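You operate a simulated robot arm through the tools that you are given. There is no shell and no other tool.

You are at the controls of a simulated robot arm. One attempt, no reset.

Task
Ladle soup into both mugs and put the lid on the pot.
Fine: about a third full each; ladle back.
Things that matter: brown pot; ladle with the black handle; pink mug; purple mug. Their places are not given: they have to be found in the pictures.

The check looks at the end state, three seconds after you hand in, the way a careful person would. Anything else that was tipped, shoved, dropped, spilled or broken makes it a failure. Lids that push on must go on centred and level and be pressed home; caps that screw on are set level and turned clockwise until they are tight.

Robot
A 7-joint arm with a two-finger parallel gripper, fixed in place. Base frame: the origin is at the foot of the arm, x ahead of it, y to its left, z up; the work surface is at about z = 750. Units: mm, degrees, N and s.
With the tool pointing down near the work surface it reaches from about 200 to 680 mm from the base axis. Its first joint turns from -66.0 to 66.0 degrees. Payload 2.4 kg.
The TCP is the grasp point between the finger pads, 30 mm short of the fingertips. In the tool frame z runs along the fingers and y along their closing line. Largest opening 94 mm; finger width 28, thickness 10; the body of the gripper, 50 by 96 mm, starts 55 mm behind the TCP.
Orientation is that of the tool frame in the base frame, as a unit quaternion [w, x, y, z]. With the fingers straight down and closing along the base's y, the tool's x points along the base's -x, its y along +y and its z along -z.

Tools
- The arm moves only by the tool nudge_tool. Its argument "commands" is a list of rows, each an object (a shift or turn left out is 0, a gripper value left out holds the last) with "xyz": the shift along the base's x, y, z in mm, a list of three; "angular": the turn, a rotation vector about the base's x, y, z in rad, a list of three; "jaw": the opening, from 0 (shut) to 1 (fully open). In form: [{"xyz": [tx, ty, tz], "angular": [rx, ry, rz], "jaw": jaw}, ...]. A call has 1 to 20 rows; each row is the pose to reach, as a shift and turn from the pose commanded when the call began. Each row takes 0.2 s and may step no farther than 50 mm and 8.6 degrees from the row before; otherwise, or with a gripper value out of range, the whole call is refused. Where a pose cannot be reached the arm comes as near as it can. A force on the tool above 40 N (or 10 N above the force at the start of the call, whichever is more), or a blocked arm, ends the call early, and 0.2 s more pass. Each finger travels about 153 mm/s and halts on what it meets, pressing with about 33 N; the grip force reading is that of the motor and also rises with nothing between the fingers. The clock runs only during rows and for 0.2 s after the last one: add rows that repeat a pose to give the fingers time. The reply holds the time, the measured pose of the TCP, the force on the tool along the base axes, the opening and the grip force, in the units named above and with some noise, with the torque about the TCP (base axes, N m) and any sound that the robot's microphone picked up.
- Cameras (640 x 400 px; columns grow to the right, rows downward): "scene" is fixed at [30.8, 464.1, 1463.9]; the picture's right is [-0.83, -0.56, 0.00], its down [-0.26, 0.39, -0.89] and it looks along [0.49, -0.73, -0.47] (base axes); focal length 304 px, centre (320, 200). "wrist" rides on the gripper at [76, 14, -102] in the tool frame; the picture's right is [-0.18, 0.98, 0.00], its down [-0.75, -0.14, -0.64] and it looks along [-0.63, -0.12, 0.77] (tool axes); focal length 243 px, centre (320, 200).
- capture(camera): a new picture of that camera. No time passes.
- probe_pixels(camera, pixels): for up to 12 pixels [column, row] of the newest picture of that camera ("zoom" is the newest enlarged one), the place [x, y, z] in the base frame of the surface seen there, good to about 2 mm, but the place of the scene camera against the robot may be out by one fixed shift of up to 12 mm in any direction. No time passes.
- inspect(camera, box): a new picture of the part [left, top, right, bottom] of that camera's present view, enlarged. No time passes.
- close_job(): hands the job in; it is judged then, once.

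Open the gripper and draw the arm clear of the work before you hand the job in, unless the task says otherwise.

The tools are called after "Call:" by a JSON object that holds its "method" and its "body". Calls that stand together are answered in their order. nudge_tool: Moves the arm, as the interface text tells. Its arguments: {"type":"object","properties":{"commands":{"type":"array","items":{"type":"object","properties":{"xyz":{"type":"array","items":{"type":"number"}},"angular":{"type":"array","items":{"type":"number"}},"jaw":{"type":"number"}}}}},"required":["commands"]} The other tools are called the same way: capture (camera) takes a picture; probe_pixels (camera, pixels) gives the place of the surface under pixels of a picture; inspect (camera, box) takes an enlarged picture of a part of a camera's view; close_job () hands the job in.

At the start:

```text
time_s: 0.0
position: [362.3, 71.6, 1286.1]
ee_rot: [0.0, 0.0, 1.0, 0.0]
wrist_force: [0.0, 0.1, -0.5]
torque: [0.0, 0.03, 0.0]
gripper_width: 94.0
grasp_force: 0.0
```

scene: 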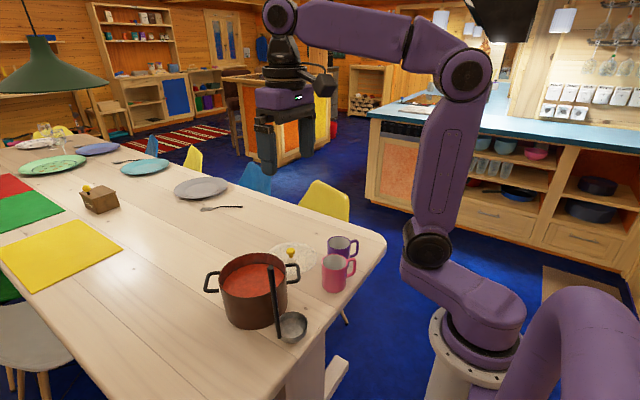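
wrist: 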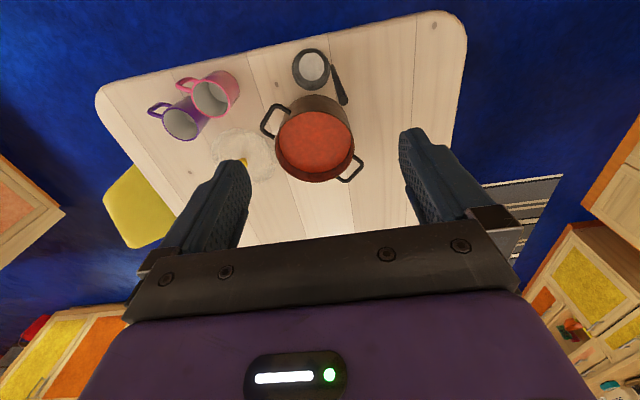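

The first pictures show the brown pot near scene (255,290), ladle around (285,315), mugs around (340,265), and something clear near (293,257) that may be the glass lid. I take enlarged views to identify them.

Call:
{"method": "inspect", "body": {"camera": "scene", "box": [190, 220, 390, 345]}}

Call:
{"method": "inspect", "body": {"camera": "wrist", "box": [120, 20, 400, 195]}}

```text
3.20 times, centred on (290, 282) of scene
```

zoom: 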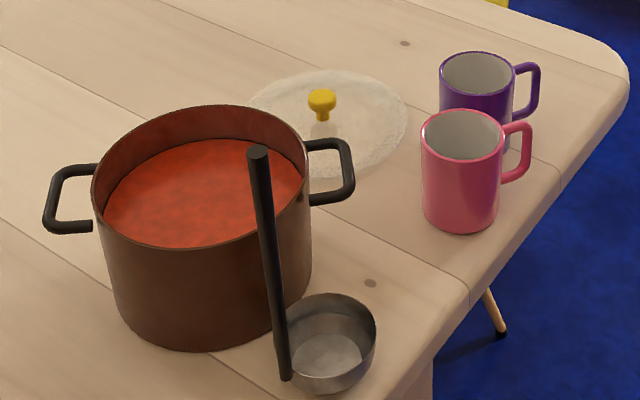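

```text
2.29 times, centred on (260, 108) of wrist
```

zoom: 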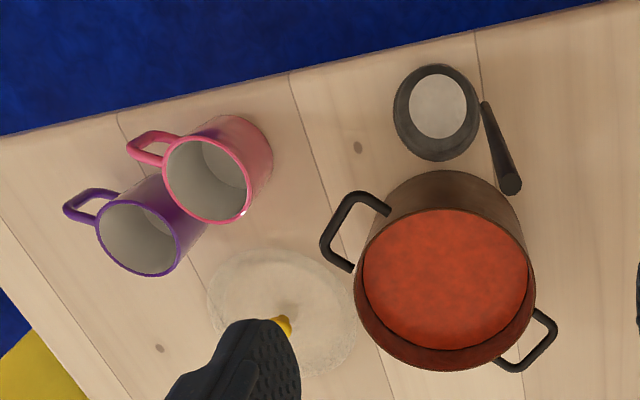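

The ladle stands bowl-down with its black handle upright, and the glass lid with yellow knob lies flat on the table. I probe points on each in both cameras to get positions and the camera offset.

Call:
{"method": "probe_pixels", "body": {"camera": "zoom", "pixels": [[440, 105], [511, 187], [487, 105], [445, 280], [370, 262], [520, 300], [350, 210], [545, 340], [210, 180], [140, 237], [283, 325], [357, 148]]}}

Call:
{"method": "probe_pixels", "body": {"camera": "scene", "pixels": [[271, 268], [279, 338], [293, 327], [255, 280], [222, 284], [285, 278], [207, 282], [298, 270], [334, 264], [338, 243], [291, 251], [306, 308]]}}

```text
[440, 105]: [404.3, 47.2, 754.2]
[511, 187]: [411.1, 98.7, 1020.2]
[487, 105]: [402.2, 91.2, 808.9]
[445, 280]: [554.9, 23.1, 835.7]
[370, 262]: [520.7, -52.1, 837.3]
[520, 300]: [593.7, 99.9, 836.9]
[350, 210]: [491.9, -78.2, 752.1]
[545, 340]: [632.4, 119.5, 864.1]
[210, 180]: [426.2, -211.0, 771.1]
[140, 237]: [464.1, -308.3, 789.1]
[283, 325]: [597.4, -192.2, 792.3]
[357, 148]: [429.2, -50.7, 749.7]
```

```text
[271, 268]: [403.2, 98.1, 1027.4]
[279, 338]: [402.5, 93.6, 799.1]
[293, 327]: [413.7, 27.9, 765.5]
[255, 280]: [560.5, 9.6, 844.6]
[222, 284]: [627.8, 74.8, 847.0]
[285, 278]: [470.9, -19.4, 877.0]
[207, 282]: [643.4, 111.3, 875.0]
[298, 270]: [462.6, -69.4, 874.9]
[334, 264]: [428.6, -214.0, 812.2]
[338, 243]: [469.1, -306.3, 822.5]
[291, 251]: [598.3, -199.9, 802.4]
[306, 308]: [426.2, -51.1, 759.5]
```

The scene camera reads roughly 9 mm high compared with the wrist camera. I now probe the ladle bowl, pot rim, lid and mug rims in the wrist view for shapes and sizes.

Call:
{"method": "inspect", "body": {"camera": "wrist", "box": [250, 30, 378, 110]}}

Call:
{"method": "inspect", "body": {"camera": "wrist", "box": [250, 30, 378, 110]}}

```text
5.00 times, centred on (314, 70) of wrist
```

zoom: 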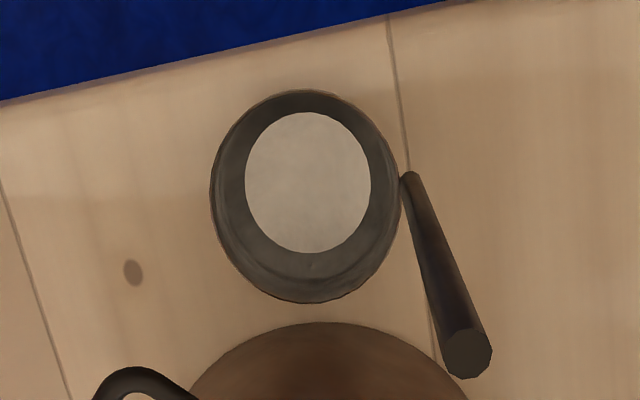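

```text
5.00 times, centred on (314, 70) of wrist
```

zoom: 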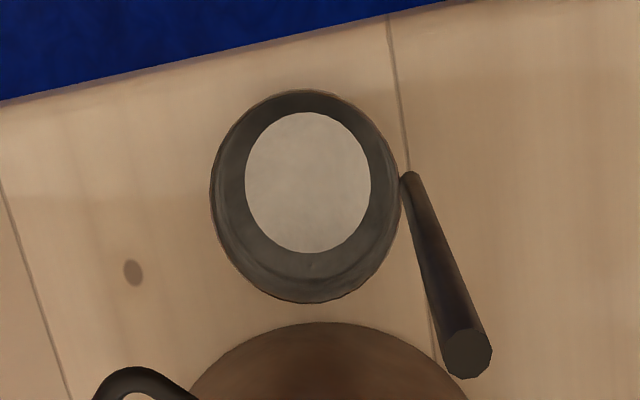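

The bowl has a flat disk bottom (centre about zoom (308,182)) and the handle starts at zoom (407,180), top at (467,354). I probe these for geometry.

Call:
{"method": "probe_pixels", "body": {"camera": "zoom", "pixels": [[308, 182], [250, 182], [366, 182], [308, 118], [308, 248], [304, 92], [310, 299], [213, 190], [397, 190], [412, 178], [425, 230], [467, 354]]}}

```text
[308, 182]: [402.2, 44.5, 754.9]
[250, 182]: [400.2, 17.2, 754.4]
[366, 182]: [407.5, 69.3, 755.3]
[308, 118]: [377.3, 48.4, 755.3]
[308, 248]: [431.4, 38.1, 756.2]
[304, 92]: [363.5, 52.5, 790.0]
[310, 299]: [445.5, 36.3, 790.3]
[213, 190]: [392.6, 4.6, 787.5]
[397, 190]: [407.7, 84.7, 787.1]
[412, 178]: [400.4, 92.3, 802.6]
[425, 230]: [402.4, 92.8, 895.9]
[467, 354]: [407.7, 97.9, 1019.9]
```

The bowl rim reads about 83 mm across at z≈789, its flat bottom at z≈755, and the handle top at z≈1020. Next I zoom on the pot to find its rim, soup level and handles.

Call:
{"method": "inspect", "body": {"camera": "wrist", "box": [250, 85, 378, 190]}}

```text
3.81 times, centred on (314, 138) of wrist
```

zoom: 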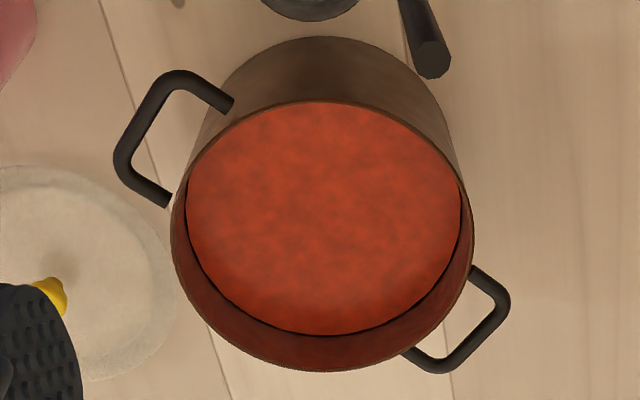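

The pot fills zoom (170–475, 100–370), handles at upper-left and lower-right. I probe rim and soup edge points.

Call:
{"method": "probe_pixels", "body": {"camera": "zoom", "pixels": [[330, 102], [175, 230], [471, 230], [320, 371], [240, 345], [420, 330], [325, 215], [190, 215], [458, 215], [325, 333], [140, 140], [490, 330]]}}

Call:
{"method": "inspect", "body": {"camera": "scene", "box": [200, 235, 310, 335]}}

```text
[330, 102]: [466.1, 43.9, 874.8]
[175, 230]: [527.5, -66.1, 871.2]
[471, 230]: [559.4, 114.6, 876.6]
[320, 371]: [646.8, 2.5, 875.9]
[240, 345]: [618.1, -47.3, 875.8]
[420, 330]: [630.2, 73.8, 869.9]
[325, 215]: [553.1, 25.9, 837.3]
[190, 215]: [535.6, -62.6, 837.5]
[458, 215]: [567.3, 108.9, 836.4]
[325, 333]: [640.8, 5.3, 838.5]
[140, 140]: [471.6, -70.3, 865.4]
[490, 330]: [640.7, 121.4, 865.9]
```

```text
4.00 times, centred on (255, 285) of scene
```

zoom: 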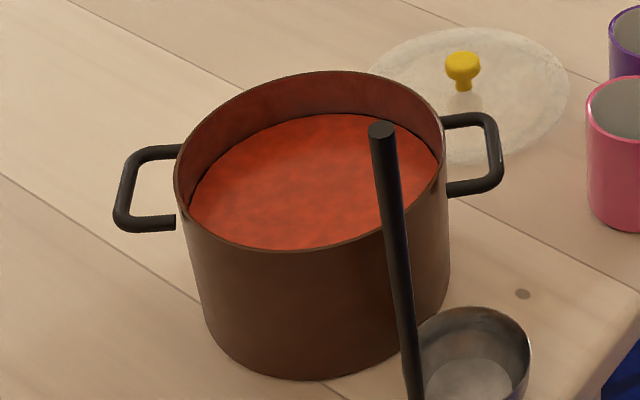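

Pot rim is at z≈876, centred near (555,24) with radius about 93; soup surface z≈837. Now I zoom on the mugs and lid from both cameras.

Call:
{"method": "inspect", "body": {"camera": "wrist", "box": [140, 60, 280, 195]}}

```text
2.96 times, centred on (210, 128) of wrist
```

zoom: 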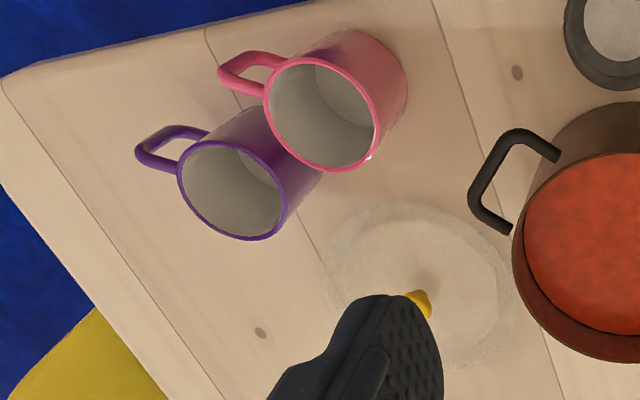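

Call:
{"method": "probe_pixels", "body": {"camera": "zoom", "pixels": [[291, 63], [348, 169], [265, 105], [376, 118], [200, 148], [262, 238], [179, 178], [285, 205], [340, 85], [330, 262], [400, 205], [514, 310]]}}

Call:
{"method": "inspect", "body": {"camera": "scene", "box": [255, 220, 375, 300]}}

```text
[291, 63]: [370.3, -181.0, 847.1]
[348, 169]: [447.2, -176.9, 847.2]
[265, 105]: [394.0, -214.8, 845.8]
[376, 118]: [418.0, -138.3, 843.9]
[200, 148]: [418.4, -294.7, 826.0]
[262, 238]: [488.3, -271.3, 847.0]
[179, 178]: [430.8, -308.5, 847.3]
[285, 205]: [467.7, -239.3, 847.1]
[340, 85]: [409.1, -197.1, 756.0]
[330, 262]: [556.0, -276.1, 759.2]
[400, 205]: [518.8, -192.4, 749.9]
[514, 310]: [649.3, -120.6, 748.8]
```

```text
5.00 times, centred on (315, 260) of scene
```

zoom: 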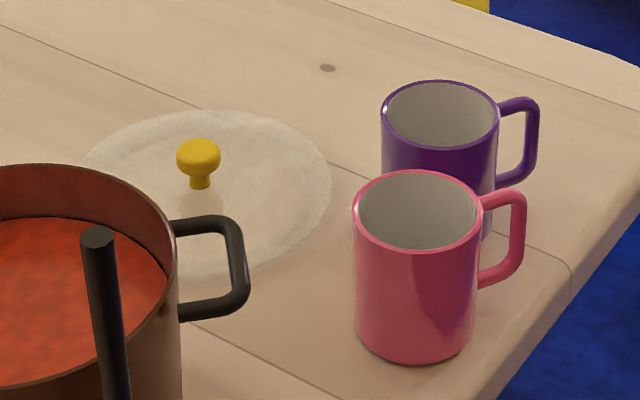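

Mug rims are at z≈847: pink centre near (408,-177), purple near (450,-273). Now I probe the lid's knob and edge in the scene zoom.

Call:
{"method": "probe_pixels", "body": {"camera": "zoom", "pixels": [[200, 148], [200, 170], [200, 183], [180, 160], [219, 160], [200, 210], [328, 190], [225, 111], [85, 155], [200, 273], [300, 240], [140, 120]]}}

```text
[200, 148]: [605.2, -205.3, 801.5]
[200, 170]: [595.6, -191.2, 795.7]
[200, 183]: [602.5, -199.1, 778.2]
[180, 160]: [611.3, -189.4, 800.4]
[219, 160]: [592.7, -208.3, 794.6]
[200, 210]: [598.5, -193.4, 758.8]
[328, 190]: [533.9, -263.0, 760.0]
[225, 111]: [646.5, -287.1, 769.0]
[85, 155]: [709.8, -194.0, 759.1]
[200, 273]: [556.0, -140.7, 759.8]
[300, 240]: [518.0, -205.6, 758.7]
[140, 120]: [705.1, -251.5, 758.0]
```

The ladle's bowl-to-handle direction is about 7° off the base y axis, with the handle axis near (409,95). I move above the handle top with a small yaw and look closer before descending.

Call:
{"method": "nudge_tool", "body": {"commands": [{"xyz": [10, 5, -40], "angular": [0, 0, -0.03], "jaw": 1}, {"xyz": [20, 10, -80], "angular": [0, 0, -0.06], "jaw": 1}, {"xyz": [30, 15, -120], "angular": [0, 0, -0.09], "jaw": 1}, {"xyz": [40, 20, -160], "angular": [0, 0, -0.12], "jaw": 1}, {"xyz": [46, 24, -190], "angular": [0, 0, -0.12], "jaw": 1}, {"xyz": [46, 24, -190], "angular": [0, 0, -0.12], "jaw": 1}]}}

Call:
{"method": "capture", "body": {"camera": "wrist"}}

Call:
{"method": "capture", "body": {"camera": "scene"}}

```text
time_s: 1.4
position: [406.8, 97.1, 1096.8]
ee_rot: [0.0, 0.06, 0.998, 0.0]
wrist_force: [0.3, 0.0, -0.1]
torque: [0.01, 0.01, 0.03]
gripper_width: 94.0
grasp_force: 0.1
```

```text
taken
```

wrist: 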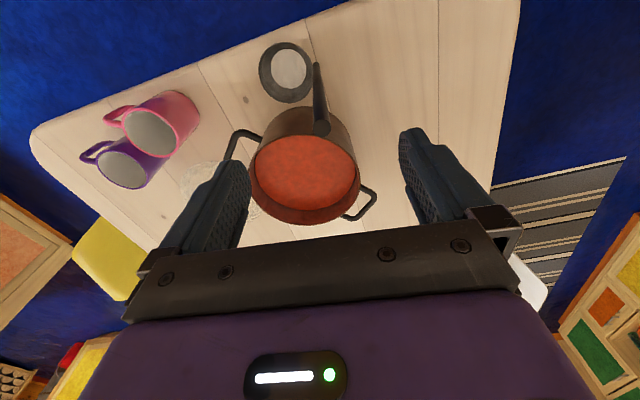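

```text
taken
```

scene: 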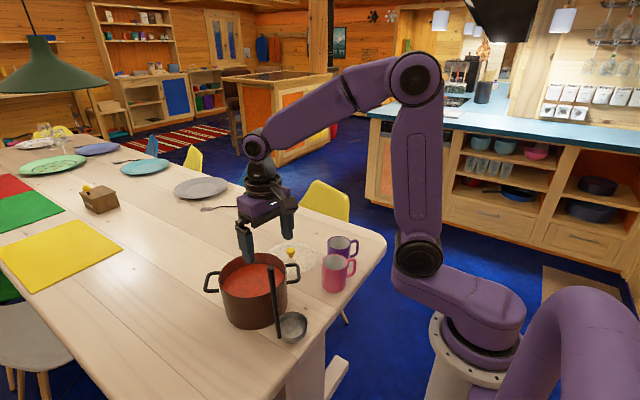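

The handle top appears at wrist (321,130), right on the line between the fingers. I zoom to refine its axis and lean.

Call:
{"method": "inspect", "body": {"camera": "wrist", "box": [245, 30, 373, 150]}}

```text
3.33 times, centred on (309, 90) of wrist
```

zoom: 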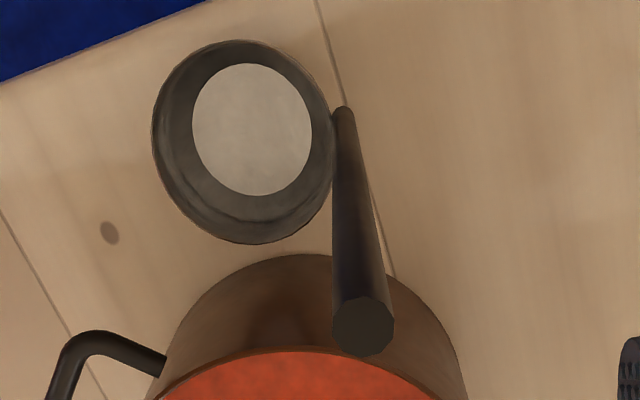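

Call:
{"method": "probe_pixels", "body": {"camera": "zoom", "pixels": [[363, 327], [336, 327], [390, 327], [363, 303], [363, 352], [343, 110], [345, 150], [354, 220], [357, 260], [235, 42], [245, 243], [252, 130]]}}

Call:
{"method": "probe_pixels", "body": {"camera": "zoom", "pixels": [[154, 135], [331, 150], [170, 190], [300, 60], [180, 65], [320, 200], [252, 70], [250, 192], [196, 130], [310, 130], [335, 130], [352, 130]]}}

```text
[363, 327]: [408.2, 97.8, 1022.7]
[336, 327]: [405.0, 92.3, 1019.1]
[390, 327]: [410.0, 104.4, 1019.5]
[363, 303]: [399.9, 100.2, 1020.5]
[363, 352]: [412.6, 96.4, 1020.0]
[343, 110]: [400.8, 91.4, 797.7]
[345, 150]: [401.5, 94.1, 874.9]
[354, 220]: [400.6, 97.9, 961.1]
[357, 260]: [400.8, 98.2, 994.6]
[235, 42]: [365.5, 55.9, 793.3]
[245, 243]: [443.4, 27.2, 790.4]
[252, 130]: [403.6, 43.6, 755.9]
```

```text
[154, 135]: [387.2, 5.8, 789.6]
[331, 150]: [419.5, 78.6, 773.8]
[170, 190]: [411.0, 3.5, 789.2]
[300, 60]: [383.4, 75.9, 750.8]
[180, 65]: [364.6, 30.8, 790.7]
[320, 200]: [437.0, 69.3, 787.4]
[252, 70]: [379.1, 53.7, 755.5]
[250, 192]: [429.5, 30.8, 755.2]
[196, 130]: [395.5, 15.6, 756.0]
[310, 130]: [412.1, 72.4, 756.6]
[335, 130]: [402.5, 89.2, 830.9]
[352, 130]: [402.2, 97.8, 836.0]
```

The handle axis is at x≈408, y from 92 at the bottom to 98 at the top (about 1.7° lean), radius ≈7. I trim yaw and tilt to match and descend so the pads straddle the handle, with the palm staying about 18 mm above its top.

Call:
{"method": "nudge_tool", "body": {"commands": [{"xyz": [0.3, 0.3, -25], "angular": [-0.015, 0, 0.015], "jaw": 1}, {"xyz": [0.6, 0.6, -50], "angular": [-0.028, 0, 0.03], "jaw": 1}, {"xyz": [0.6, 0.6, -75], "angular": [-0.028, 0, 0.03], "jaw": 1}, {"xyz": [0.6, 0.6, -100], "angular": [-0.028, 0, 0.03], "jaw": 1}, {"xyz": [0.6, 0.6, -113], "angular": [-0.028, 0, 0.03], "jaw": 1}, {"xyz": [0.6, 0.6, -113], "angular": [-0.028, 0, 0.03], "jaw": 1}]}}

Call:
{"method": "capture", "body": {"camera": "wrist"}}

Call:
{"method": "inspect", "body": {"camera": "scene", "box": [190, 200, 350, 345]}}

```text
time_s: 2.8
position: [407.4, 96.8, 983.6]
ee_rot: [0.001, 0.045, 0.999, -0.015]
wrist_force: [0.0, 0.0, 0.3]
torque: [-0.03, -0.04, 0.03]
gripper_width: 94.1
grasp_force: 0.0
```

```text
taken
```

wrist: 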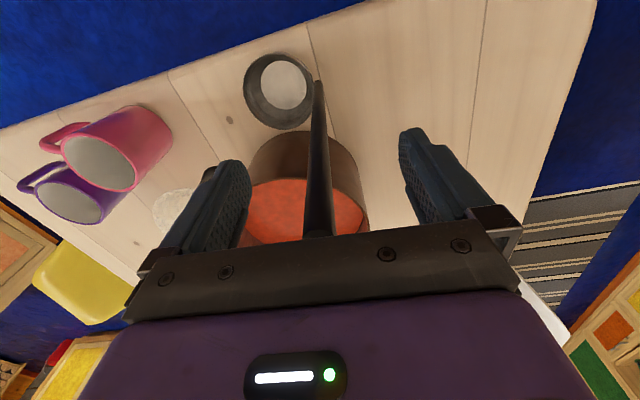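

```text
2.76 times, centred on (270, 272) of scene
```

zoom: 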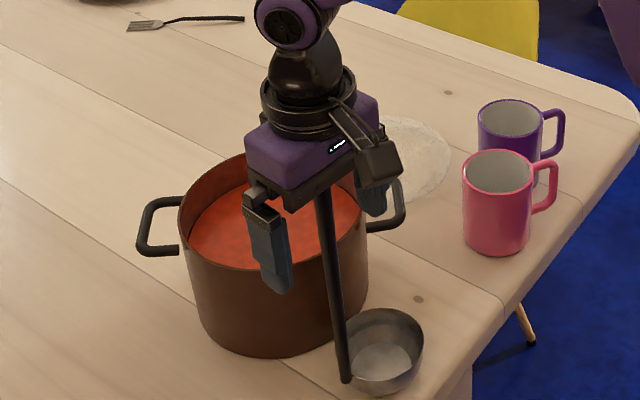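

The handle runs between the open fingers, clear of the palm. I close the jaws with a few hold rows.

Call:
{"method": "nudge_tool", "body": {"commands": [{"jaw": 0.5}, {"jaw": 0.3}, {"jaw": 0.15}, {"jaw": 0.0}, {"jaw": 0.0}, {"jaw": 0.0}]}}

Call:
{"method": "capture", "body": {"camera": "wrist"}}

Call:
{"method": "inspect", "body": {"camera": "scene", "box": [190, 200, 350, 345]}}

```text
time_s: 4.2
position: [407.4, 97.2, 983.9]
ee_rot: [0.001, 0.045, 0.999, -0.014]
wrist_force: [-0.4, -2.1, 4.7]
torque: [-1.09, 0.04, 0.0]
gripper_width: 14.7
grasp_force: 33.3
```

```text
taken
```

wrist: 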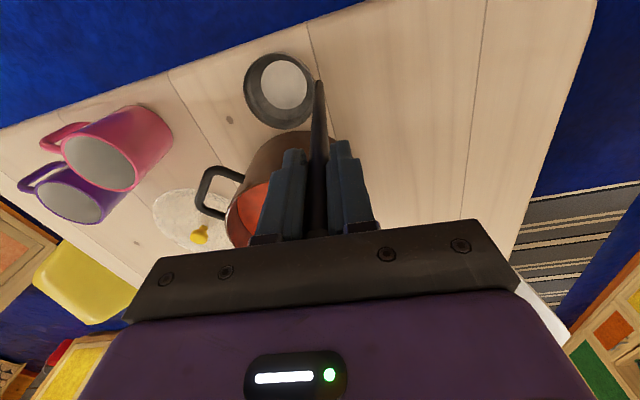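

```text
2.76 times, centred on (270, 272) of scene
```

zoom: 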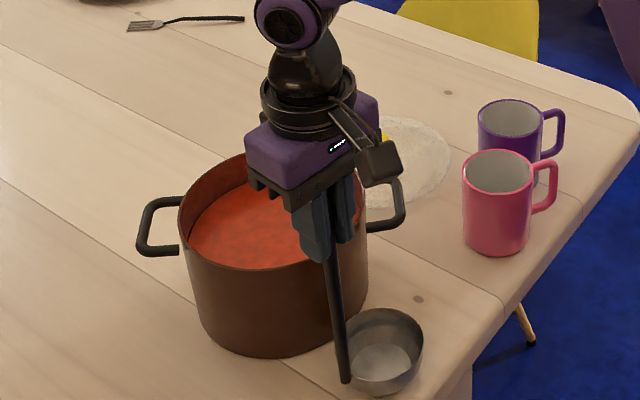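

The handle is gripped at 14.7 mm with 33 N. I lift slowly 40 mm and check that the ladle follows.

Call:
{"method": "nudge_tool", "body": {"commands": [{"xyz": [0, 0, 5]}, {"xyz": [0, 0, 12]}, {"xyz": [0, 0, 22]}, {"xyz": [0, 0, 32]}, {"xyz": [0, 0, 40]}, {"xyz": [0, 0, 40]}]}}

Call:
{"method": "capture", "body": {"camera": "wrist"}}

Call:
{"method": "inspect", "body": {"camera": "scene", "box": [190, 200, 350, 345]}}

```text
time_s: 5.6
position: [408.7, 95.6, 1022.6]
ee_rot: [0.002, 0.045, 0.999, -0.014]
wrist_force: [0.0, 0.0, -2.7]
torque: [0.07, 0.01, 0.01]
gripper_width: 14.6
grasp_force: 32.7
```

```text
taken
```

wrist: 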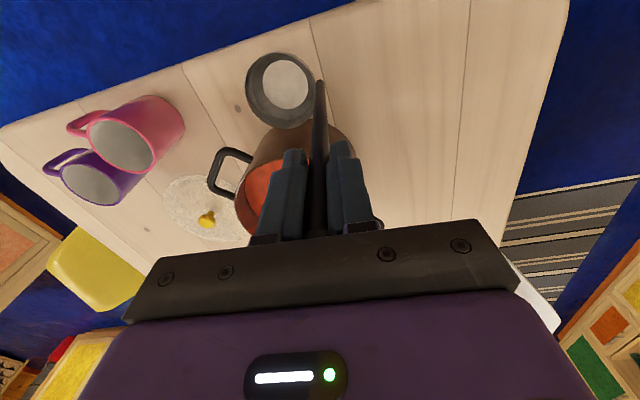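

```text
2.76 times, centred on (270, 272) of scene
```

zoom: 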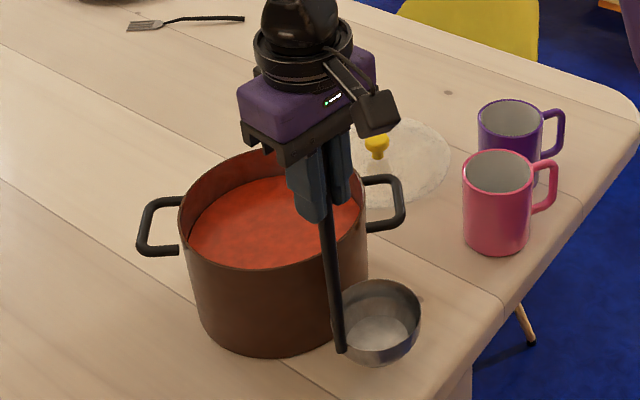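

The ladle lifted cleanly (about 2.7 N). I zoom to measure the bowl's current pose in the hand.

Call:
{"method": "inspect", "body": {"camera": "wrist", "box": [235, 40, 345, 140]}}

```text
4.00 times, centred on (290, 90) of wrist
```

zoom: 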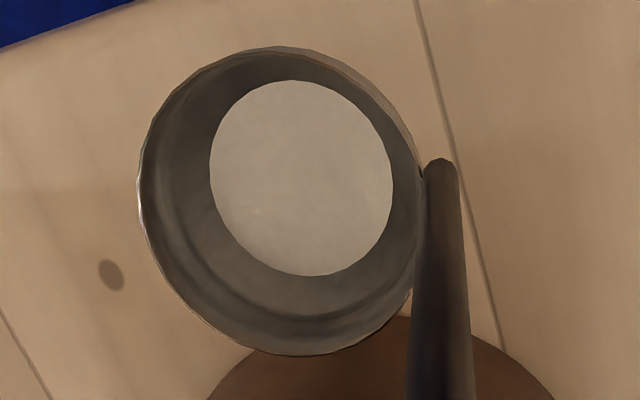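

Call:
{"method": "probe_pixels", "body": {"camera": "zoom", "pixels": [[300, 175], [216, 175], [388, 175], [295, 85], [305, 272], [140, 190], [285, 48], [290, 354], [411, 290], [180, 300], [440, 170], [440, 260]]}}

```text
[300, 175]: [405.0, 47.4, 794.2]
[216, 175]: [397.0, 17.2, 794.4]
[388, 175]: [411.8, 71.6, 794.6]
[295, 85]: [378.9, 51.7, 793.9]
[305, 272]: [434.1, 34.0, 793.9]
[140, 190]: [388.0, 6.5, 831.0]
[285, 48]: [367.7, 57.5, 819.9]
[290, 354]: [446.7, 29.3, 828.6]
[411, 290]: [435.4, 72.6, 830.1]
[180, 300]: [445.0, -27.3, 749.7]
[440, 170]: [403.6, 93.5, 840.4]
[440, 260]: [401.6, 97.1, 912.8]
```

The bowl is level (inner bottom z≈794, rim ≈829 at TCP z≈1023), with its centre about 50 mm toward -y of the handle. I raise it above the pot rim and carry it over the pot, so bowl and handle both fit inside.

Call:
{"method": "nudge_tool", "body": {"commands": [{"xyz": [0, 0, 25]}, {"xyz": [0, 0, 50]}, {"xyz": [0, 0, 75]}, {"xyz": [0, 0, 100]}, {"xyz": [0, 0, 120]}, {"xyz": [25, -5, 120]}, {"xyz": [50, -10, 120]}, {"xyz": [75, -15, 120]}, {"xyz": [100, -20, 120]}, {"xyz": [125, -25, 120]}, {"xyz": [150, -30, 120]}, {"xyz": [150, -30, 120]}, {"xyz": [150, -30, 120]}]}}

Call:
{"method": "capture", "body": {"camera": "wrist"}}

Call:
{"method": "inspect", "body": {"camera": "scene", "box": [190, 180, 350, 325]}}

```text
time_s: 8.4
position: [560.3, 67.8, 1144.0]
ee_rot: [0.002, 0.045, 0.999, -0.014]
wrist_force: [-1.2, -0.4, -1.7]
torque: [0.13, 0.0, -0.01]
gripper_width: 14.6
grasp_force: 33.1
```

```text
taken
```

wrist: 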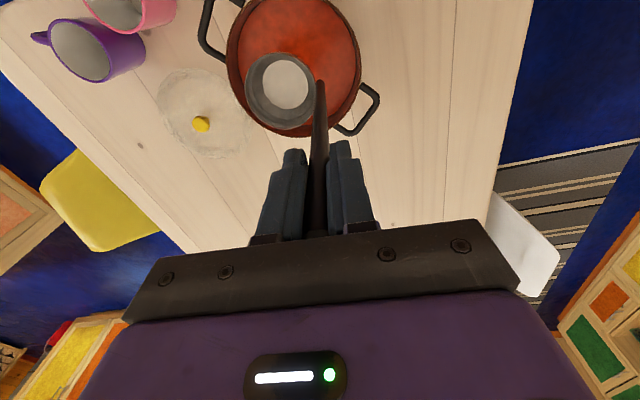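

```text
2.76 times, centred on (270, 252) of scene
```

zoom: 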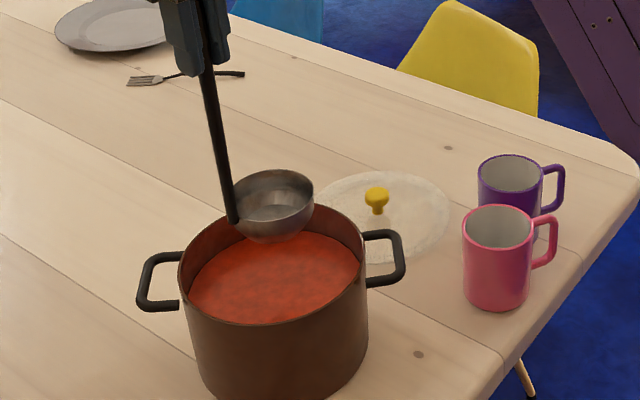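

The ladle is above the pot and the lid knob is now in plain view at wrist (201,124). I zoom on the pot/bowl to verify alignment, and then on the lid.

Call:
{"method": "inspect", "body": {"camera": "wrist", "box": [200, 0, 390, 145]}}

Call:
{"method": "probe_pixels", "body": {"camera": "wrist", "pixels": [[201, 124], [197, 118], [205, 130], [201, 118], [201, 131], [158, 110], [253, 130], [210, 158], [205, 70], [284, 82], [140, 146], [320, 85]]}}

```text
2.76 times, centred on (295, 72) of wrist
```

zoom: 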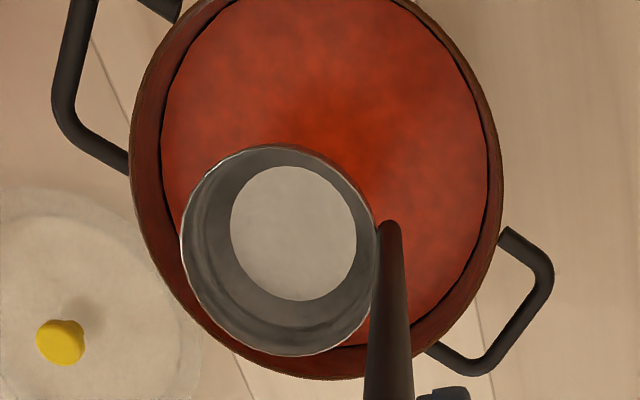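

```text
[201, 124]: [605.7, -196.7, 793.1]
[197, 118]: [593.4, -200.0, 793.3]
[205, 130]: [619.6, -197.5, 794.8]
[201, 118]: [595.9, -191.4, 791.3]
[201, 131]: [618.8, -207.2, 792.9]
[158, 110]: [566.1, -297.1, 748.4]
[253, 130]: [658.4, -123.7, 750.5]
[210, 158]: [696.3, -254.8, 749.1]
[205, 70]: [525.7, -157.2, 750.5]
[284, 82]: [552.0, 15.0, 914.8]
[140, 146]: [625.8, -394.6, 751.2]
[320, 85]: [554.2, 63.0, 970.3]
```

The bowl (inner bottom ~ (552,15,915)) lies well within the pot outline. I lower it to just above the soup.

Call:
{"method": "nudge_tool", "body": {"commands": [{"xyz": [0, 0, -15]}, {"xyz": [0, 0, -30]}, {"xyz": [0, 0, -45]}, {"xyz": [0, 0, -58]}, {"xyz": [0, 0, -66]}, {"xyz": [0, 0, -74]}, {"xyz": [0, 0, -82]}, {"xyz": [0, 0, -90]}, {"xyz": [0, 0, -98]}, {"xyz": [0, 0, -106]}, {"xyz": [0, 0, -113]}, {"xyz": [0, 0, -120]}, {"xyz": [0, 0, -127]}, {"xyz": [0, 0, -132]}, {"xyz": [0, 0, -132]}, {"xyz": [0, 0, -132]}]}}

Call:
{"method": "capture", "body": {"camera": "wrist"}}

Call:
{"method": "inspect", "body": {"camera": "scene", "box": [190, 180, 350, 325]}}

```text
time_s: 11.8
position: [558.1, 66.2, 1010.6]
ee_rot: [0.0, 0.046, 0.999, -0.014]
wrist_force: [0.8, 0.6, -3.4]
torque: [0.14, 0.02, -0.01]
gripper_width: 14.6
grasp_force: 32.7
```

```text
taken
```

wrist: 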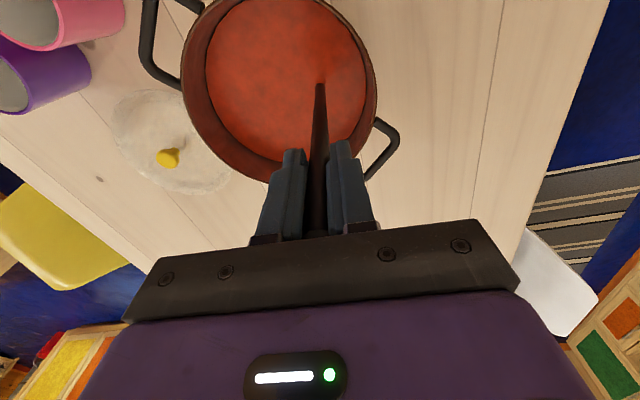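

```text
2.76 times, centred on (270, 252) of scene
```

zoom: 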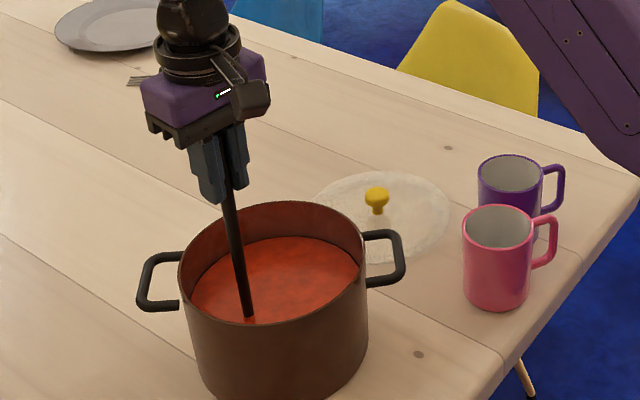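

The bowl is fully submerged. I lift it slowly straight up to above the soup surface and look at how full it is.

Call:
{"method": "nudge_tool", "body": {"commands": [{"xyz": [0, 0, 5]}, {"xyz": [0, 0, 10]}, {"xyz": [0, 0, 15]}, {"xyz": [0, 0, 20]}, {"xyz": [0, 0, 25]}, {"xyz": [0, 0, 30]}, {"xyz": [0, 0, 36]}, {"xyz": [0, 0, 42]}, {"xyz": [0, 0, 48]}, {"xyz": [0, 0, 54]}, {"xyz": [0, 0, 60]}, {"xyz": [0, 0, 66]}, {"xyz": [0, 0, 72]}, {"xyz": [0, 0, 76]}, {"xyz": [0, 0, 76]}, {"xyz": [0, 0, 76]}]}}

Call:
{"method": "inspect", "body": {"camera": "wrist", "box": [200, 0, 390, 145]}}

Call:
{"method": "inspect", "body": {"camera": "scene", "box": [190, 180, 350, 325]}}

```text
time_s: 15.2
position: [556.7, 66.2, 1088.1]
ee_rot: [0.001, 0.045, 0.999, -0.015]
wrist_force: [0.1, 0.4, -2.9]
torque: [0.14, 0.01, 0.01]
gripper_width: 14.5
grasp_force: 32.8
```

```text
2.76 times, centred on (295, 72) of wrist
```

zoom: 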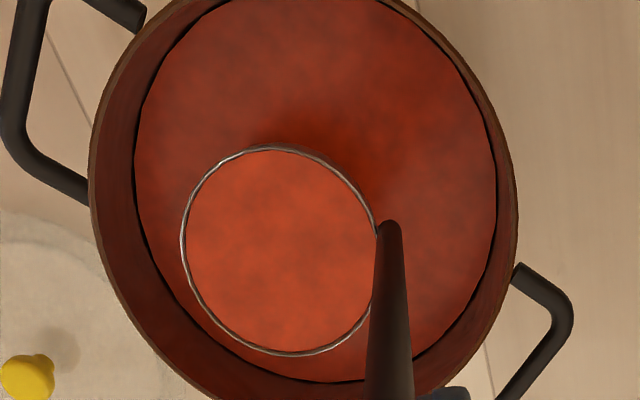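

```text
2.76 times, centred on (270, 252) of scene
```

zoom: 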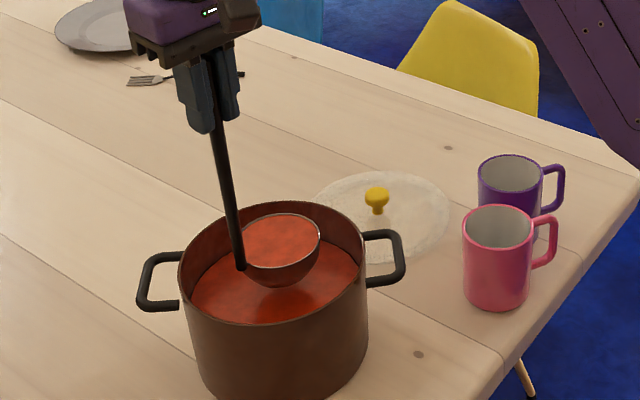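

The ladle is brim-full (an estimated ~125 ml, about a third of a mug). I tip it a few degrees here inside the pot to shed a little so it won't slop while carried, then level it again.

Call:
{"method": "nudge_tool", "body": {"commands": [{"angular": [0.02, 0, 0]}, {"angular": [0.04, 0, 0]}, {"angular": [0.055, 0, 0]}, {"angular": [0.055, 0, 0]}, {"angular": [0.055, 0, 0]}, {"angular": [0.055, 0, 0]}, {"angular": [0.04, 0, 0]}, {"angular": [0.02, 0, 0]}, {"angular": [0, 0, 0]}, {"angular": [0, 0, 0]}, {"angular": [0, 0, 0]}]}}

Call:
{"method": "inspect", "body": {"camera": "wrist", "box": [200, 0, 390, 145]}}

Call:
{"method": "inspect", "body": {"camera": "scene", "box": [210, 210, 310, 280]}}

```text
time_s: 17.6
position: [557.7, 66.3, 1086.5]
ee_rot: [0.001, 0.044, 0.999, -0.014]
wrist_force: [0.2, -0.4, -3.5]
torque: [0.12, 0.04, 0.0]
gripper_width: 14.2
grasp_force: 33.4
```

```text
2.76 times, centred on (295, 72) of wrist
```

zoom: 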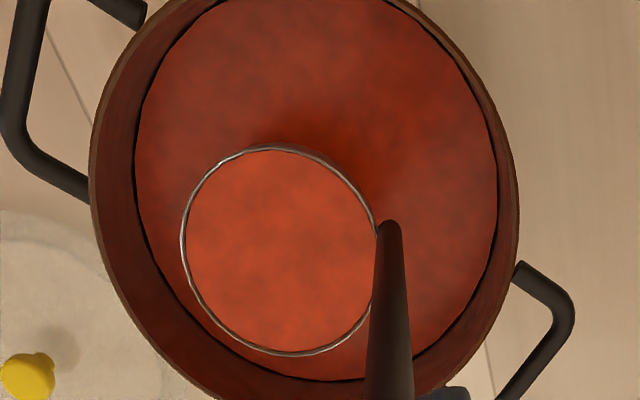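

```text
5.71 times, centred on (260, 245) of scene
```

zoom: 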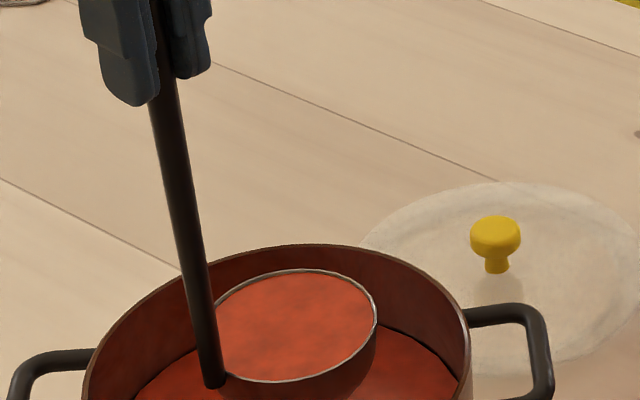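

The level looks unchanged, so I probe the soup surface and bowl rim in this zoom to see the free margin.

Call:
{"method": "probe_pixels", "body": {"camera": "zoom", "pixels": [[295, 325], [350, 310], [240, 330], [300, 285], [290, 370], [377, 310], [320, 271], [430, 340], [150, 390], [300, 378]]}}

```text
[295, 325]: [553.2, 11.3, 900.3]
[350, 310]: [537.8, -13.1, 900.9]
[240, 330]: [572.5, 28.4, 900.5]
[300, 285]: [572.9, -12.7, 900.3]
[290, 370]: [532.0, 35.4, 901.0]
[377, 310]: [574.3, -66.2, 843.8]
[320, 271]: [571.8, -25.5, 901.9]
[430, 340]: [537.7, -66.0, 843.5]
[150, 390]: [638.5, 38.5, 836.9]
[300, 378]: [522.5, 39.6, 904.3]
```

The soup surface reads about 2 mm below the bowl rim, a workable margin. I raise the ladle above the pot rim, keeping it over the pot.

Call:
{"method": "nudge_tool", "body": {"commands": [{"xyz": [0, 0, 3]}, {"xyz": [0, 0, 8]}, {"xyz": [0, 0, 15]}, {"xyz": [0, 0, 22]}, {"xyz": [0, 0, 29]}, {"xyz": [0, 0, 36]}, {"xyz": [0, 0, 43]}, {"xyz": [0, 0, 50]}, {"xyz": [0, 0, 56]}, {"xyz": [0, 0, 60]}, {"xyz": [0, 0, 62]}, {"xyz": [0, 0, 62]}]}}

Call:
{"method": "inspect", "body": {"camera": "scene", "box": [190, 160, 350, 305]}}

```text
time_s: 20.2
position: [556.8, 66.7, 1150.2]
ee_rot: [0.001, 0.046, 0.999, -0.014]
wrist_force: [0.0, -0.2, -2.2]
torque: [0.14, -0.05, -0.03]
gripper_width: 14.8
grasp_force: 33.4
```

```text
2.76 times, centred on (270, 232) of scene
```

zoom: 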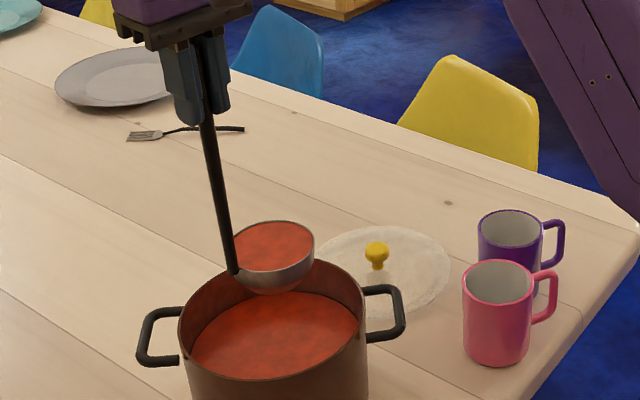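

The full ladle hangs level over the pot. To get a comfortable pouring posture I now yaw the tool clockwise about the bowl's centre (first 75°), keeping the bowl over the pot.

Call:
{"method": "nudge_tool", "body": {"commands": [{"xyz": [2.5, -0.2, 0], "angular": [0, 0, -0.05]}, {"xyz": [5.0, -0.6, 0], "angular": [0, 0, -0.1]}, {"xyz": [10.0, -1.8, 0], "angular": [0, 0, -0.2]}, {"xyz": [14.8, -3.4, 0], "angular": [0, 0, -0.3]}, {"xyz": [19.4, -5.5, 0], "angular": [0, 0, -0.4]}, {"xyz": [23.8, -8.1, 0], "angular": [0, 0, -0.5]}, {"xyz": [28.0, -11.1, 0], "angular": [0, 0, -0.6]}, {"xyz": [31.7, -14.4, 0], "angular": [0, 0, -0.7]}, {"xyz": [35.2, -18.2, 0], "angular": [0, 0, -0.8]}, {"xyz": [38.2, -22.2, 0], "angular": [0, 0, -0.9]}, {"xyz": [40.9, -26.6, 0], "angular": [0, 0, -1.0]}, {"xyz": [43.1, -31.2, 0], "angular": [0, 0, -1.1]}, {"xyz": [44.8, -36.0, 0], "angular": [0, 0, -1.2]}, {"xyz": [46.0, -40.9, 0], "angular": [0, 0, -1.3]}, {"xyz": [46.0, -40.9, 0], "angular": [0, 0, -1.3]}, {"xyz": [46.0, -40.9, 0], "angular": [0, 0, -1.3]}]}}

Call:
{"method": "capture", "body": {"camera": "scene"}}

Call:
{"method": "capture", "body": {"camera": "wrist"}}

```text
time_s: 23.6
position: [605.5, 24.1, 1149.3]
ee_rot: [-0.008, 0.64, 0.768, -0.011]
wrist_force: [0.1, -0.4, -3.7]
torque: [0.04, -0.15, -0.01]
gripper_width: 14.7
grasp_force: 33.4
```

```text
taken
```

scene: 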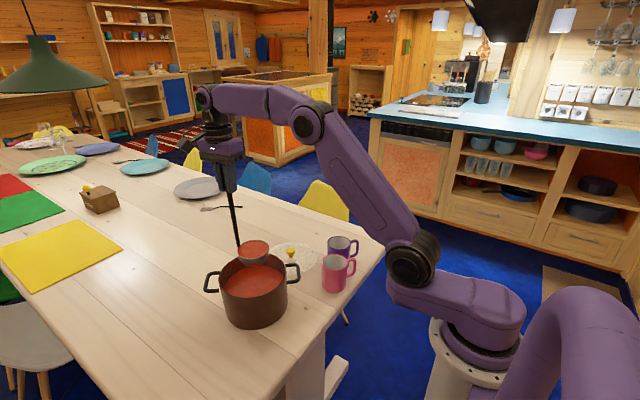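

```text
taken
```

wrist: 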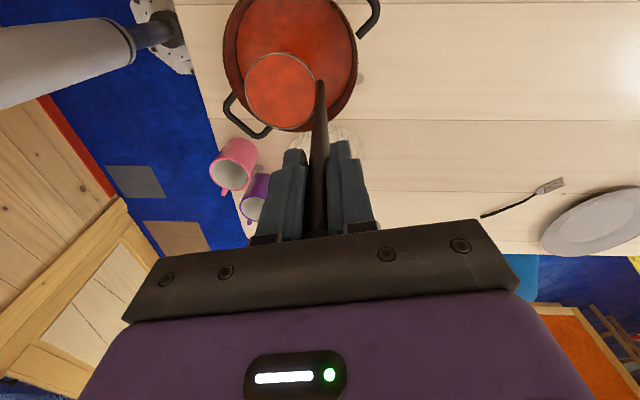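

The yaw went through cleanly with the soup still level. I continue the rotation by another 78° about the bowl centre.

Call:
{"method": "nudge_tool", "body": {"commands": [{"xyz": [0.4, -2.5, 0], "angular": [0, 0, -0.05]}, {"xyz": [0.7, -5.0, 0], "angular": [0, 0, -0.1]}, {"xyz": [0.95, -10.1, 0], "angular": [0, 0, -0.2]}, {"xyz": [0.7, -15.2, 0], "angular": [0, 0, -0.3]}, {"xyz": [-0.1, -20.2, 0], "angular": [0, 0, -0.4]}, {"xyz": [-1.4, -25.1, 0], "angular": [0, 0, -0.5]}, {"xyz": [-3.2, -29.9, 0], "angular": [0, 0, -0.6]}, {"xyz": [-5.4, -34.5, 0], "angular": [0, 0, -0.7]}, {"xyz": [-8.1, -38.8, 0], "angular": [0, 0, -0.8]}, {"xyz": [-11.2, -42.8, 0], "angular": [0, 0, -0.9]}, {"xyz": [-14.7, -46.5, 0], "angular": [0, 0, -1.0]}, {"xyz": [-18.5, -49.8, 0], "angular": [0, 0, -1.1]}, {"xyz": [-22.7, -52.8, 0], "angular": [0, 0, -1.2]}, {"xyz": [-27.1, -55.3, 0], "angular": [0, 0, -1.3]}, {"xyz": [-30.3, -56.7, 0], "angular": [0, 0, -1.37]}, {"xyz": [-30.3, -56.7, 0], "angular": [0, 0, -1.37]}, {"xyz": [-30.3, -56.7, 0], "angular": [0, 0, -1.37]}]}}

Call:
{"method": "capture", "body": {"camera": "scene"}}

Call:
{"method": "capture", "body": {"camera": "wrist"}}

```text
time_s: 27.2
position: [574.3, -32.5, 1149.2]
ee_rot: [-0.014, 0.982, 0.188, -0.004]
wrist_force: [0.8, -0.6, -3.7]
torque: [-0.12, -0.04, -0.02]
gripper_width: 14.5
grasp_force: 32.9
```

```text
taken
```

scene: 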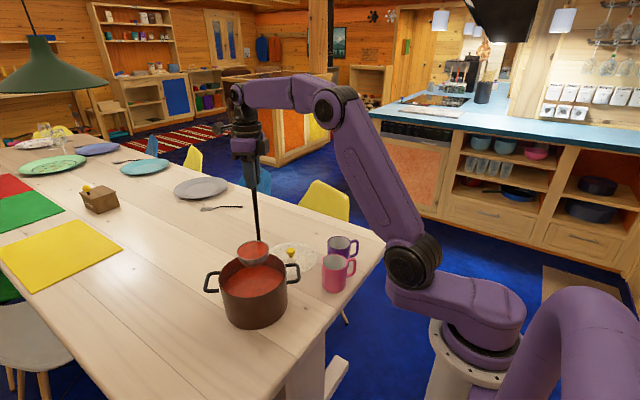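

```text
taken
```

wrist: 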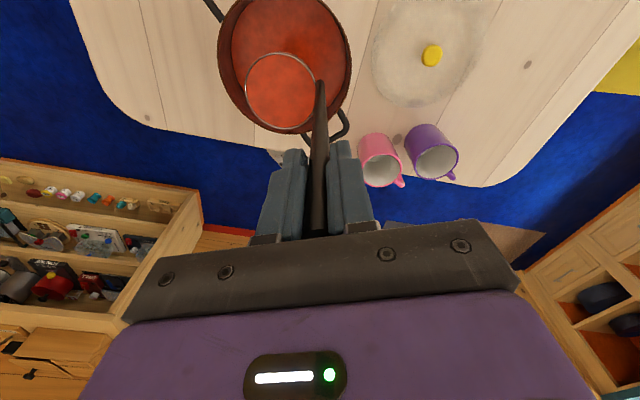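

Full yaw reached. From this angle both mugs are visible in the wrist picture (pink ~(380,160), purple ~(432,150)); I zoom in to refine their rims.

Call:
{"method": "inspect", "body": {"camera": "wrist", "box": [345, 110, 475, 200]}}

```text
4.44 times, centred on (410, 155) of wrist
```

zoom: 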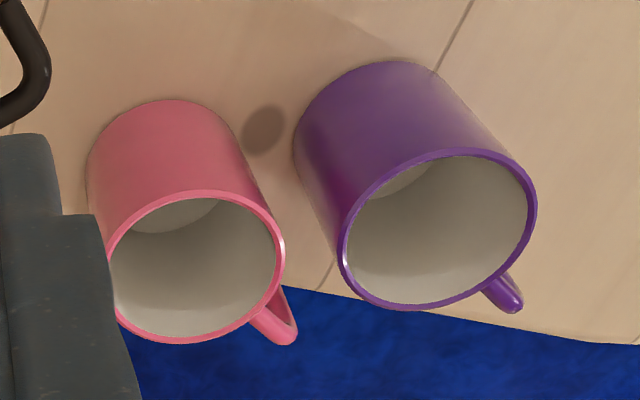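

Call:
{"method": "probe_pixels", "body": {"camera": "zoom", "pixels": [[190, 193], [193, 341], [282, 255], [108, 248], [255, 215], [135, 215], [460, 152], [420, 308], [341, 250], [534, 205], [370, 185], [500, 275]]}}

Call:
{"method": "probe_pixels", "body": {"camera": "zoom", "pixels": [[190, 210], [400, 180], [200, 280], [440, 230], [190, 225], [410, 185]]}}

```text
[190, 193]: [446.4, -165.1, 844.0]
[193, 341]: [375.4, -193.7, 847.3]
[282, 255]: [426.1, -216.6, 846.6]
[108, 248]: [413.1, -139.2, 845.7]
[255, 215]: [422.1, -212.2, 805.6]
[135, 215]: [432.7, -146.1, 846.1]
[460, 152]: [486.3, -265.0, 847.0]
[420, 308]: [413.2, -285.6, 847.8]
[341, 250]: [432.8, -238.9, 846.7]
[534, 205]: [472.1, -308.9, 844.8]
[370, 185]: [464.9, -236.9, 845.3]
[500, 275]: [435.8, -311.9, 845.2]
```

```text
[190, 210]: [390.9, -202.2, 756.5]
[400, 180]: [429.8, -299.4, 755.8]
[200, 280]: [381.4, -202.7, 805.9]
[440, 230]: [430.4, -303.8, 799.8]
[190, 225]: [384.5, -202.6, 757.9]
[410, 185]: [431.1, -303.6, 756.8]
```

Refined rims: pink centre ≈(410,-178), purple ≈(450.5,-274.5), both z≈847. I carry the full ladle level at this height toward the purple mug with gentle ramps (first 225 mm of the path).

Call:
{"method": "nudge_tool", "body": {"commands": [{"xyz": [-0.7, -2.9, 0]}, {"xyz": [-2.2, -8.7, 0]}, {"xyz": [-4.4, -17.5, 0]}, {"xyz": [-7.3, -29.1, 0]}, {"xyz": [-10.9, -43.7, 0]}, {"xyz": [-14.5, -58.2, 0]}, {"xyz": [-18.2, -72.8, 0]}, {"xyz": [-21.8, -87.3, 0]}, {"xyz": [-25.4, -101.9, 0]}, {"xyz": [-29.1, -116.5, 0]}, {"xyz": [-32.7, -131.0, 0]}, {"xyz": [-36.3, -145.6, 0]}, {"xyz": [-39.9, -160.1, 0]}, {"xyz": [-43.6, -174.7, 0]}, {"xyz": [-47.2, -189.2, 0]}, {"xyz": [-50.1, -200.9, 0]}, {"xyz": [-52.3, -209.6, 0]}, {"xyz": [-53.7, -215.5, 0]}, {"xyz": [-54.5, -218.4, 0]}, {"xyz": [-54.5, -218.4, 0]}]}}

Call:
{"method": "capture", "body": {"camera": "scene"}}

Call:
{"method": "capture", "body": {"camera": "wrist"}}

```text
time_s: 31.4
position: [518.0, -252.0, 1149.3]
ee_rot: [-0.013, 0.982, 0.19, -0.004]
wrist_force: [-0.5, 0.1, -4.2]
torque: [-0.13, -0.06, 0.01]
gripper_width: 14.7
grasp_force: 32.9
```

```text
taken
```

scene: 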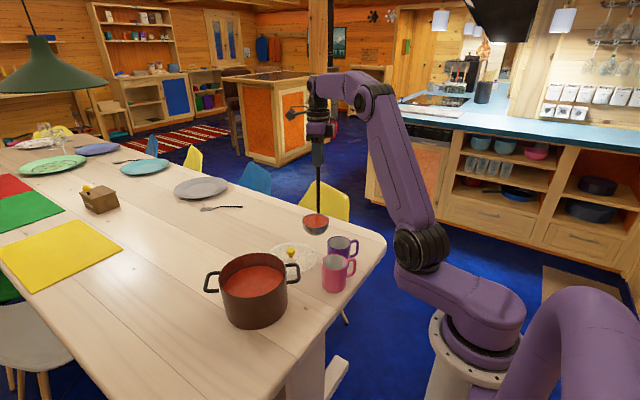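

```text
taken
```

wrist: 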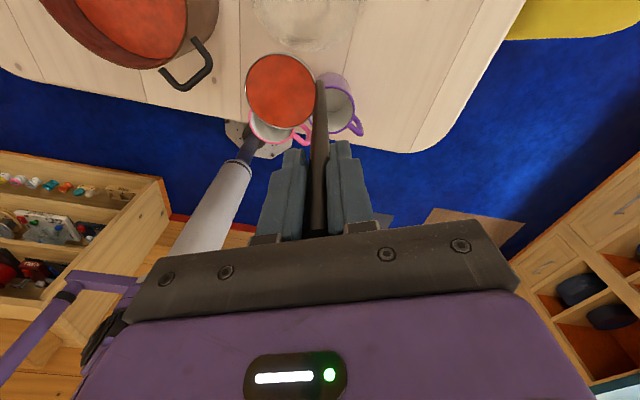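

No spill visible and the bowl is still full. I continue to the pouring station so the bowl's pouring lip comes over the purple mug, then lower to just above mug-rim clearance.

Call:
{"method": "nudge_tool", "body": {"commands": [{"xyz": [-0.7, -2.9, 0]}, {"xyz": [-2.2, -8.7, 0]}, {"xyz": [-4.4, -17.5, 0]}, {"xyz": [-7.3, -29.1, 0]}, {"xyz": [-10.9, -43.7, 0]}, {"xyz": [-14.5, -58.2, 0]}, {"xyz": [-18.2, -72.8, 0]}, {"xyz": [-21.8, -87.3, 0]}, {"xyz": [-24.9, -99.9, 0]}, {"xyz": [-27.1, -108.6, 0]}, {"xyz": [-28.6, -114.5, 0]}, {"xyz": [-29.5, -118.3, 0]}, {"xyz": [-30.0, -120.3, 0]}, {"xyz": [-30.0, -120.3, -3]}, {"xyz": [-30.0, -120.3, -9]}, {"xyz": [-30.0, -120.3, -18]}, {"xyz": [-30.0, -120.3, -25]}, {"xyz": [-30.0, -120.3, -29]}, {"xyz": [-30.0, -120.3, -30]}, {"xyz": [-30.0, -120.3, -30]}]}}

Call:
{"method": "inspect", "body": {"camera": "scene", "box": [260, 130, 420, 310]}}

Call:
{"method": "capture", "body": {"camera": "wrist"}}

```text
time_s: 35.6
position: [490.1, -371.7, 1118.5]
ee_rot: [-0.014, 0.982, 0.189, -0.004]
wrist_force: [0.2, -0.8, -3.6]
torque: [-0.11, -0.05, -0.04]
gripper_width: 14.5
grasp_force: 33.1
```

```text
2.22 times, centred on (340, 220) of scene
```

zoom: 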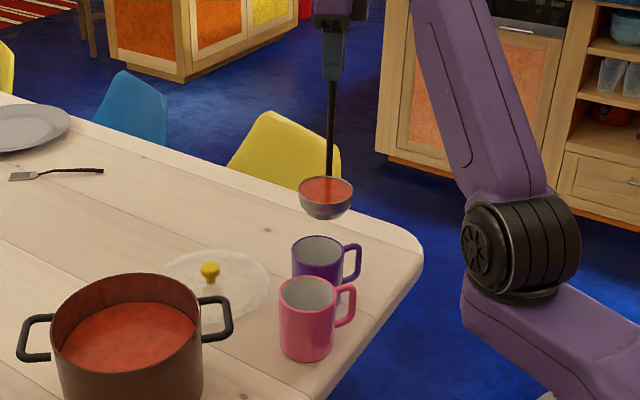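

```text
taken
```

wrist: 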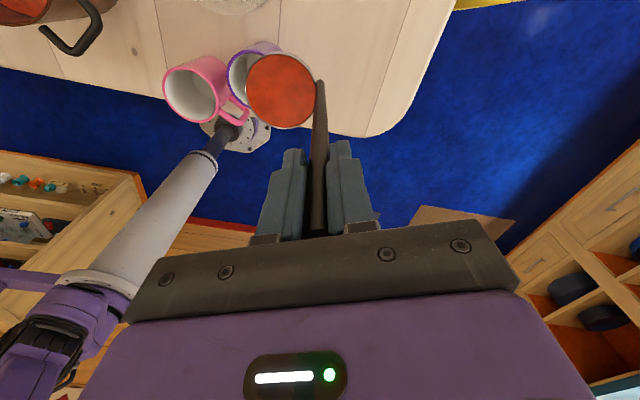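

The bowl hovers just beyond the purple mug with its lip (left edge in the wrist view, ~(247,92)) toward the mug. I probe the bowl rim and mug to verify lip placement.

Call:
{"method": "inspect", "body": {"camera": "wrist", "box": [150, 20, 340, 140]}}

```text
3.33 times, centred on (245, 80) of wrist
```

zoom: 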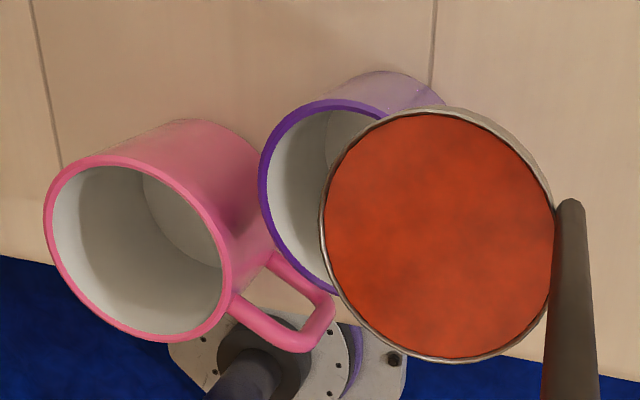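

Call:
{"method": "probe_pixels", "body": {"camera": "zoom", "pixels": [[440, 235], [335, 235], [545, 235], [440, 120], [440, 350], [322, 225], [262, 180], [350, 100], [325, 288], [50, 200], [222, 300], [150, 158]]}}

```text
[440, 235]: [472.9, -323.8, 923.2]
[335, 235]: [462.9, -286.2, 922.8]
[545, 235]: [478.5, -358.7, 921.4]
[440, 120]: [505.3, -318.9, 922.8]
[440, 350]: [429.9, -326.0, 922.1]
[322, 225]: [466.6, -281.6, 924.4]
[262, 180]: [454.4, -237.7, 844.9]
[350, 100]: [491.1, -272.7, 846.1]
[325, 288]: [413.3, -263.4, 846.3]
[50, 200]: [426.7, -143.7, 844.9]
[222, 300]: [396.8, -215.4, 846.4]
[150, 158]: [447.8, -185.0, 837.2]
```

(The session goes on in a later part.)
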